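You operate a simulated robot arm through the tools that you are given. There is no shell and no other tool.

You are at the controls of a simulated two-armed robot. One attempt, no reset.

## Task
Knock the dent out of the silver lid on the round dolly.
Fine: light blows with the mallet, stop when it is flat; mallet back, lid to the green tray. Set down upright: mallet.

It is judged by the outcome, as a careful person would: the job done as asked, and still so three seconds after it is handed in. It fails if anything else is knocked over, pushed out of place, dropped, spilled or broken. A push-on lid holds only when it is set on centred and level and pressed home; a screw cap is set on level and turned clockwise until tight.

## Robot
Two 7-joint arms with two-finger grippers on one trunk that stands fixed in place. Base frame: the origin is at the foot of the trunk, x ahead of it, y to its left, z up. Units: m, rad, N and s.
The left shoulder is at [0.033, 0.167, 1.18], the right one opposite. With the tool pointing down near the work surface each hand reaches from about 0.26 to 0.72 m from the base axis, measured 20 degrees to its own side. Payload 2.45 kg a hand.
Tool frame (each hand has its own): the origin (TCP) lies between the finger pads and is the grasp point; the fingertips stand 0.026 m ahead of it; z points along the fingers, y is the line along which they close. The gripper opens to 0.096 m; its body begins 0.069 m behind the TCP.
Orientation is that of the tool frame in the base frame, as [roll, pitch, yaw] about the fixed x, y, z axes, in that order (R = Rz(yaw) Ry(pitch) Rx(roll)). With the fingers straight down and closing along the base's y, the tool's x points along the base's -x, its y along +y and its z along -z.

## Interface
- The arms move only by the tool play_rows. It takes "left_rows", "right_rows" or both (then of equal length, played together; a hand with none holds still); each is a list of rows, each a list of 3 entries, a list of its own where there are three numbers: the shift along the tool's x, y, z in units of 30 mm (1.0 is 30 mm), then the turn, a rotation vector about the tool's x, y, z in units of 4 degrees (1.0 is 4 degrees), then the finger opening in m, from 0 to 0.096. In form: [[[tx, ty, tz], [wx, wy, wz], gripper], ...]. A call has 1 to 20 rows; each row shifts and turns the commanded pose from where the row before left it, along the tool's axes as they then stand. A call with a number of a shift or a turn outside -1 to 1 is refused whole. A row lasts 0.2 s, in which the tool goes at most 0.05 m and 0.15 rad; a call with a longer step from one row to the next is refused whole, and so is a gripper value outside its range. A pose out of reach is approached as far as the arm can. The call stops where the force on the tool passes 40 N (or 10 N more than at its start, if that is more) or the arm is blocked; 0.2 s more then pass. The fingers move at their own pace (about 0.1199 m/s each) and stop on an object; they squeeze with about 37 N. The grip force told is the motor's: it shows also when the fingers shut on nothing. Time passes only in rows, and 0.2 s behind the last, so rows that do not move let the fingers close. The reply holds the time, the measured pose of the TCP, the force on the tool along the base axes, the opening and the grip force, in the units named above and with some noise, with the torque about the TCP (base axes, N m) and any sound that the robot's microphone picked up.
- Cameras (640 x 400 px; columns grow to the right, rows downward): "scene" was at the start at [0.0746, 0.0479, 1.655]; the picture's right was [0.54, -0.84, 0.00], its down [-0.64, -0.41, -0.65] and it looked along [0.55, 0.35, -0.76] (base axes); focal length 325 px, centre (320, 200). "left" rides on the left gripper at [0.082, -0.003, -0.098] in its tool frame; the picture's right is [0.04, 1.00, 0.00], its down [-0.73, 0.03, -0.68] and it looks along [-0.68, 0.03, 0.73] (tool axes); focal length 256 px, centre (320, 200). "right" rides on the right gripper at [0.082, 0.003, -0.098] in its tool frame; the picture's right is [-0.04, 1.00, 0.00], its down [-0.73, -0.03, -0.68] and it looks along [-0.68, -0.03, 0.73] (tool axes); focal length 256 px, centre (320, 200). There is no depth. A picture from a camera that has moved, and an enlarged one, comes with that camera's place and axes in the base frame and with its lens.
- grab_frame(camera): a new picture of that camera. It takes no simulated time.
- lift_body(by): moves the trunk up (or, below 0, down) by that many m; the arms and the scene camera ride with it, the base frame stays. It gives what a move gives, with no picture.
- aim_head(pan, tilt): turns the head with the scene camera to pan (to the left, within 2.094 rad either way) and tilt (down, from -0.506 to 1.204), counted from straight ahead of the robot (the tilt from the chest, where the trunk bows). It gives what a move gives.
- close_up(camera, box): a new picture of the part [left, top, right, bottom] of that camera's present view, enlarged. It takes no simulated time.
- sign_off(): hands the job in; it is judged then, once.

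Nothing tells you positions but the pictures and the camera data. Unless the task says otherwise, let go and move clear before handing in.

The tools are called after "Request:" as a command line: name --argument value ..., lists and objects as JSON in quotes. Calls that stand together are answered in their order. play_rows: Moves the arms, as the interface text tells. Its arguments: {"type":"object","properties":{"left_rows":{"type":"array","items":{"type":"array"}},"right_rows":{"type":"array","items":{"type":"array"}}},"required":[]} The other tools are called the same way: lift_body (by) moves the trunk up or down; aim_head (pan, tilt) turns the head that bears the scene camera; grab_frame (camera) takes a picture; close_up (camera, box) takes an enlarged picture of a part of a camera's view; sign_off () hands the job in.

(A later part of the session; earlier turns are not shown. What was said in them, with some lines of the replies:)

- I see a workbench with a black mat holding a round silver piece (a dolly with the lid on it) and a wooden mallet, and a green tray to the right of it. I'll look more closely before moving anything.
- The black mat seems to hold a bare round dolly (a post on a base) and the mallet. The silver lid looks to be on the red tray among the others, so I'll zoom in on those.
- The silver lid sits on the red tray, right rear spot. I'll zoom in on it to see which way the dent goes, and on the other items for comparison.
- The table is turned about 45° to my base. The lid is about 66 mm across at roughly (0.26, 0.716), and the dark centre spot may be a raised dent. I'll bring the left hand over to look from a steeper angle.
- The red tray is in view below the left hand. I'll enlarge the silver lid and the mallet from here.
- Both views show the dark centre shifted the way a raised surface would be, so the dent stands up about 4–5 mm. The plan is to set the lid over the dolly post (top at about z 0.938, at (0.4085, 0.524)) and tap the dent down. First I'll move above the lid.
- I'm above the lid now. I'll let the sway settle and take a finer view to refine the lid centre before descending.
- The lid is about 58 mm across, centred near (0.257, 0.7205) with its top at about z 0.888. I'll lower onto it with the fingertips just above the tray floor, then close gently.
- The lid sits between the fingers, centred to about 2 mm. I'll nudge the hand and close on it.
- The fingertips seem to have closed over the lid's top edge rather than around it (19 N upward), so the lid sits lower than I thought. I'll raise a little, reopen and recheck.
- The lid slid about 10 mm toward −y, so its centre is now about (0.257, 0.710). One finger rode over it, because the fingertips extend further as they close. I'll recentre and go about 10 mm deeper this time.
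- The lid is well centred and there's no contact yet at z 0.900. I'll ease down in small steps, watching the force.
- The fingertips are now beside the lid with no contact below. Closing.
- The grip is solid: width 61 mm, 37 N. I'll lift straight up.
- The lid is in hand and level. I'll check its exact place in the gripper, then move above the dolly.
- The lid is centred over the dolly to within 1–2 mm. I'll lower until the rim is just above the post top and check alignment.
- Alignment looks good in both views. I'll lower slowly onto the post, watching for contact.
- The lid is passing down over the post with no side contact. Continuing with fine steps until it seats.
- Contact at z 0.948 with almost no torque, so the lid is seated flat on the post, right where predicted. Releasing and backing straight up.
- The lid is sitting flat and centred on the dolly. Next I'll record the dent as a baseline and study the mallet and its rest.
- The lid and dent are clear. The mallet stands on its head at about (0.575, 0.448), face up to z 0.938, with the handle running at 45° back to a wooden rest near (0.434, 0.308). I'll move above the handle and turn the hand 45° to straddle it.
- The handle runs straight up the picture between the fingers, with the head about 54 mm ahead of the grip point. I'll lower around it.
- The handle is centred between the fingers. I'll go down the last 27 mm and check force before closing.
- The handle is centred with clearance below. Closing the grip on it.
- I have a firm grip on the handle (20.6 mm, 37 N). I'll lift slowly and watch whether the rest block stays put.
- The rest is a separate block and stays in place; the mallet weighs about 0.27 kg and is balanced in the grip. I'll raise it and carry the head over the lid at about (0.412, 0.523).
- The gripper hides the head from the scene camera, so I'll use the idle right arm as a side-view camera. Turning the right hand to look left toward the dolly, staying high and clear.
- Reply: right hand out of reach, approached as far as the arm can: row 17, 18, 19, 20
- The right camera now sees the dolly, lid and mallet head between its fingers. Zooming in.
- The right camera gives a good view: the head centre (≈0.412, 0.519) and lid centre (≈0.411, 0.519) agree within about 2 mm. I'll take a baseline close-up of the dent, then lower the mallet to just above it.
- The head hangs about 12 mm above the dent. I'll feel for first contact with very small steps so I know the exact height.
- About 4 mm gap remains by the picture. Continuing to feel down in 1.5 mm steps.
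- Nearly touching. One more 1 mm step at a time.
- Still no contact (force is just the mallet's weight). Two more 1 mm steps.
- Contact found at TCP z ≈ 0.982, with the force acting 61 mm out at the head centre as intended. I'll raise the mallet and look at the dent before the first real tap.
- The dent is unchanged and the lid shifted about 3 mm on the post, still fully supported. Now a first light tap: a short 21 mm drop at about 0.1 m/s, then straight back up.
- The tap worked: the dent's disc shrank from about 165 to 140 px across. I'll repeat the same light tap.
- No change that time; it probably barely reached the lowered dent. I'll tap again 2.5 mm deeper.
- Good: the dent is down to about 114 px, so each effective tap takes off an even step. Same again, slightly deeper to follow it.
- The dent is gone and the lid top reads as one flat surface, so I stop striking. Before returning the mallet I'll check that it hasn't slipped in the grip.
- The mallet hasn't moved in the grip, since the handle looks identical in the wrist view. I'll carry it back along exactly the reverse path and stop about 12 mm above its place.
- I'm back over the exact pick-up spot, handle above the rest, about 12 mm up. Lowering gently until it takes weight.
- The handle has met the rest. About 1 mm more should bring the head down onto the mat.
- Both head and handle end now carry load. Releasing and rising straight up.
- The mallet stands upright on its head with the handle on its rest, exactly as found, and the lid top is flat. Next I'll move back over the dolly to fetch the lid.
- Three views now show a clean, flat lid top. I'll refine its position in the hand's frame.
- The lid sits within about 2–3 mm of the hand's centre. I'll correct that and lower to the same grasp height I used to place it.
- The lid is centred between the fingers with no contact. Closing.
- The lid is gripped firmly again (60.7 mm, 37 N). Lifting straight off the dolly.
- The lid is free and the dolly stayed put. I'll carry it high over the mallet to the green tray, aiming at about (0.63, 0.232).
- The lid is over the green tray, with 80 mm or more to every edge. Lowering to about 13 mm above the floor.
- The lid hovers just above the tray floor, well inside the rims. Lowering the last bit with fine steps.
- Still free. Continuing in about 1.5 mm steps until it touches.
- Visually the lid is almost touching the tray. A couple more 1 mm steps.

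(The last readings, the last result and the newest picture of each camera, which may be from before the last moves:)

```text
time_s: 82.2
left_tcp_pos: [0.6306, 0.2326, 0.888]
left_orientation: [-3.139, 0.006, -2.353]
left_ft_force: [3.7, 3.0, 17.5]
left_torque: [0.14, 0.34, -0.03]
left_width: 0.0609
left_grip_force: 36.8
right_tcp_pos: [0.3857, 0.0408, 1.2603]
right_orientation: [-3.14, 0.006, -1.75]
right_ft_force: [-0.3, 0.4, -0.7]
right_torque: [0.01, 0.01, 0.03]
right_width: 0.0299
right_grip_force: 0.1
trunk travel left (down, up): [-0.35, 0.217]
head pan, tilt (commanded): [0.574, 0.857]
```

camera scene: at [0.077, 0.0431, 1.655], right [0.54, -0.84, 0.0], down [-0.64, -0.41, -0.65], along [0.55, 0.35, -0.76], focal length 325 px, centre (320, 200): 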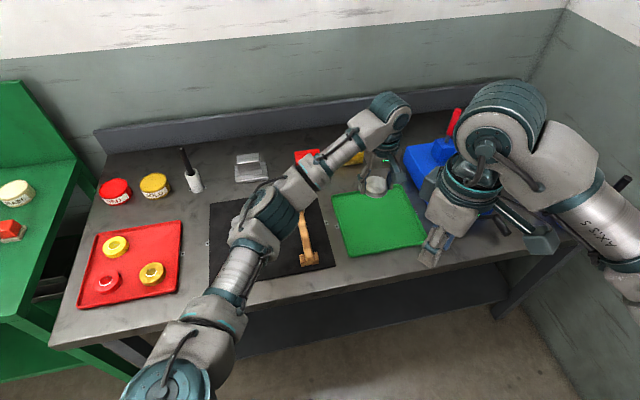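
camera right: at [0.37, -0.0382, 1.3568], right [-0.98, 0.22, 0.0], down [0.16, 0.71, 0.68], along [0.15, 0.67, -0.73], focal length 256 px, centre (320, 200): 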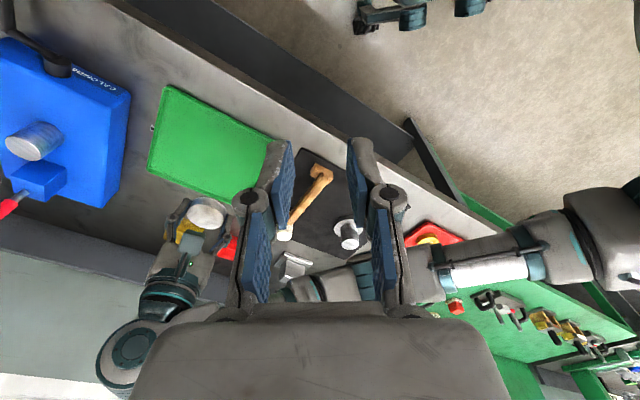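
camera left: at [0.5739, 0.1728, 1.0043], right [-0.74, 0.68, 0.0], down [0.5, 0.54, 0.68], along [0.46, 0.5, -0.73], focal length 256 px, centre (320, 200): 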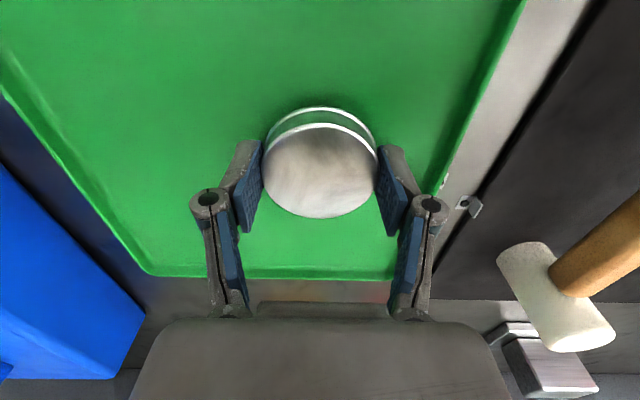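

The lid is down, pressing a little at 17 N. I'll ease off about 1.5 mm, open, and rise clear.

Request:
play_rows --left_rows '[[[0, 0, -0.045], [0, 0, 0], 0.05], [[0, 0, 0], [0, 0, 0], 0.062], [[0, 0, 0], [0, 0, 0], 0.07], [[0, 0, -0.03], [0, 0, 0], 0.085], [[0, 0, 0], [0, 0, 0], 0.092], [[0, 0, -0.3], [0, 0, 0], 0.092], [[0, 0, -0.8], [0, 0, 0], 0.092], [[0, 0, -0.9], [0, 0, 0], 0.092], [[0, 0, -0.9], [0, 0, 0], 0.092], [[0, 0, -0.9], [0, 0, 0], 0.092], [[0, 0, -0.9], [0, 0, 0], 0.092], [[0, 0, 0], [0, 0, 0], 0.092], [[0, 0, 0], [0, 0, 0], 0.092]]'

Request:
grab_frame --camera "left"

Request:
grab_frame --camera "scene"

```text
time_s: 85.0
left_tcp_pos: [0.6295, 0.2314, 1.03]
left_orientation: [3.141, 0.005, -2.354]
left_ft_force: [0.1, -0.4, -0.3]
left_torque: [0.02, 0.01, 0.02]
left_width: 0.0919
left_grip_force: 0.1
right_tcp_pos: [0.3872, 0.0422, 1.2588]
right_orientation: [-3.141, 0.004, -1.75]
right_ft_force: [0.3, -0.4, -0.9]
right_torque: [-0.01, -0.02, 0.02]
right_width: 0.0299
right_grip_force: 0.1
trunk travel left (down, up): [-0.35, 0.217]
head pan, tilt (commanded): [0.574, 0.857]
```

```text
taken
camera left: at [0.5735, 0.1717, 1.1279], right [-0.74, 0.68, 0.0], down [0.5, 0.54, 0.68], along [0.46, 0.5, -0.73], focal length 256 px, centre (320, 200)
```

left: 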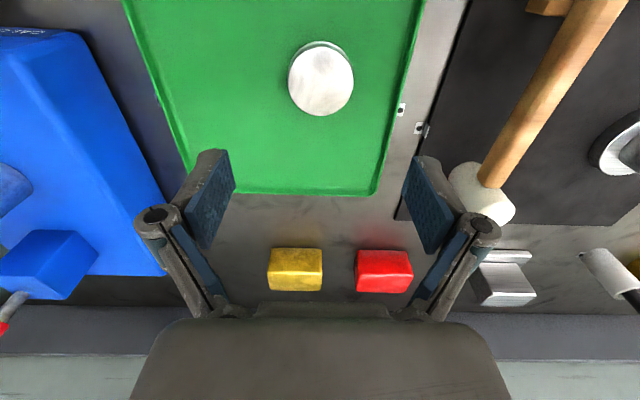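

```text
taken
camera scene: at [0.077, 0.043, 1.655], right [0.54, -0.84, 0.0], down [-0.64, -0.41, -0.65], along [0.55, 0.35, -0.76], focal length 325 px, centre (320, 200)
```

scene: 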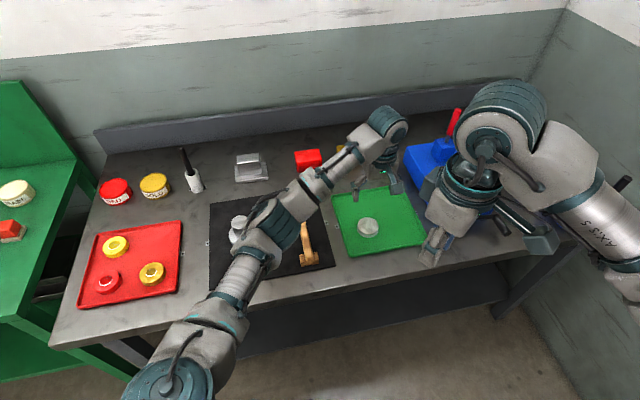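

The lid lies flat in the green tray. I'll draw the left arm up and back to its side, then inspect everything.

Request:
play_rows --left_rows '[[[0, 0, -0.9], [0, 0, 0], 0.092], [[0, 0, -0.9], [0, 0, 0], 0.092], [[0, 0, -0.9], [0, 0, 0], 0.092], [[0, 0, -0.9], [0, 0, 0], 0.092], [[0.2, 0.9, -0.3], [0, 0, 0], 0.092], [[0.2, 0.9, -0.3], [0, 0, 0], 0.092], [[0.2, 0.9, 0], [0, 0, 0], 0.092], [[0.2, 0.9, 0], [0, 0, 0], 0.092], [[0.2, 0.9, 0], [0, 0, 0], 0.092], [[0.2, 0.9, 0], [0, 0, 0], 0.092], [[0.2, 0.9, 0], [0, 0, 0], 0.092], [[0.2, 0.9, 0], [0, 0, 0], 0.092], [[0.2, 0.9, 0], [0, 0, 0], 0.092], [[0.2, 0.9, 0], [0, 0, 0], 0.092], [[0.2, 0.9, 0], [0, 0, 0], 0.092], [[0, 0.9, 0], [0, 0, 0], 0.092], [[0, 0.9, 0], [0, 0, 0], 0.092], [[0, 0, 0], [0, 0, 0], 0.092]]'

Request:
grab_frame --camera "scene"

Request:
close_up --camera "scene" --box '[350, 208, 390, 244]'

Request:
close_up --camera "scene" --box '[200, 170, 440, 290]'

```text
time_s: 88.8
left_tcp_pos: [0.3354, 0.4348, 1.1544]
left_orientation: [3.14, 0.001, -2.355]
left_ft_force: [0.4, 0.4, 0.1]
left_torque: [-0.01, 0.01, -0.04]
left_width: 0.092
left_grip_force: 0.1
right_tcp_pos: [0.3878, 0.0427, 1.2588]
right_orientation: [3.141, 0.005, -1.749]
right_ft_force: [0.2, 0.1, 0.6]
right_torque: [-0.04, 0.01, -0.02]
right_width: 0.0302
right_grip_force: 0.1
trunk travel left (down, up): [-0.35, 0.217]
head pan, tilt (commanded): [0.574, 0.857]
```

```text
taken
camera scene: at [0.0751, 0.0461, 1.655], right [0.54, -0.84, 0.0], down [-0.64, -0.41, -0.65], along [0.55, 0.35, -0.76], focal length 325 px, centre (320, 200)
```

scene: 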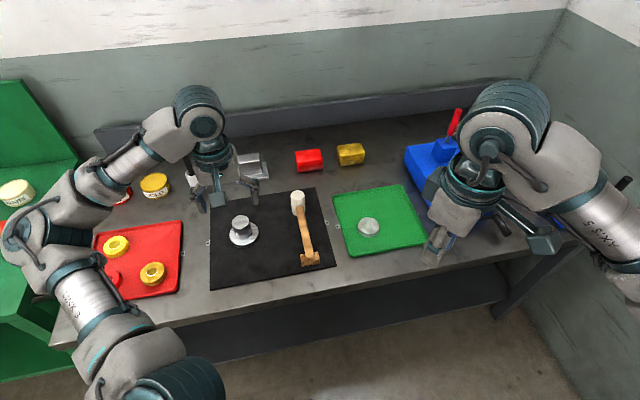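

```text
11.11 times, centred on (370, 226) of scene
camera zoom: at [0.0751, 0.0461, 1.655], right [0.54, -0.84, 0.0], down [-0.64, -0.41, -0.65], along [0.55, 0.35, -0.76], focal length 3614 px, centre (-236, -89)
```

zoom: 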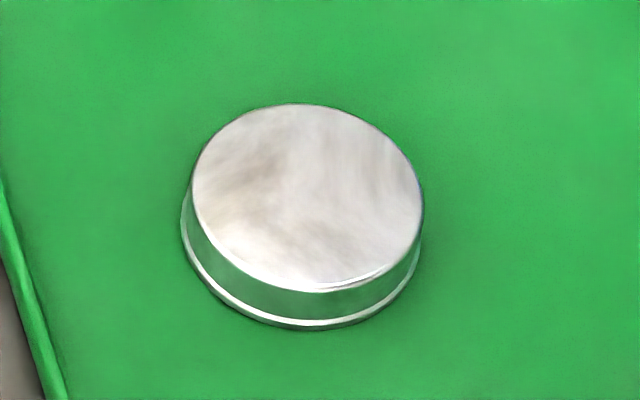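

```text
2.67 times, centred on (320, 230) of scene
camera zoom: at [0.0751, 0.0461, 1.655], right [0.54, -0.84, 0.0], down [-0.64, -0.41, -0.65], along [0.55, 0.35, -0.76], focal length 867 px, centre (320, 120)
```

zoom: 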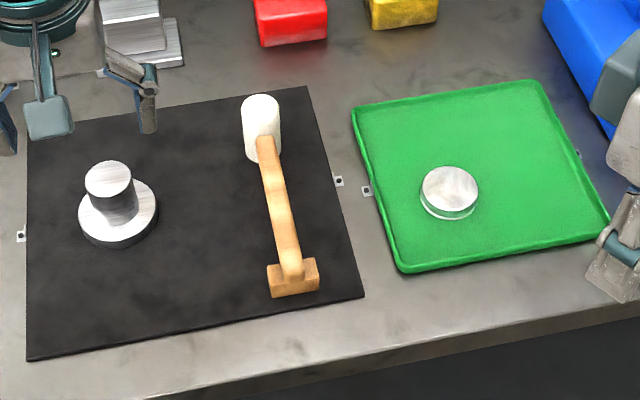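

The silver lid is flat and lies right side up in the green tray. The mallet stands upright on its rest where it was found, and the dolly and everything else I can see are undisturbed. Both hands are empty and clear, so I'm handing in.

Request:
sign_off

```text
The job is handed in.
```

The dent is out of the silver lid, and the lid is in the green tray, right side up. Its top looked flat in every camera view I checked.

- **Blows:** it took three light taps on the round dolly; a fourth in between had no effect. I stopped as soon as the top looked flat.
- **Mallet:** it is back where it was, standing upright on its head with the handle on the wooden block.
- **Lid handling:** my first attempt to grip the lid pushed it about 10 mm within the red tray before I picked it up properly. Pressing lightly to find the dent's height also shifted it about 3 mm on the dolly.
- **Everything else:** I saw nothing else knocked over or moved. In the last view the left arm partly hid the red tray and the jars. They looked undisturbed in the view before that.
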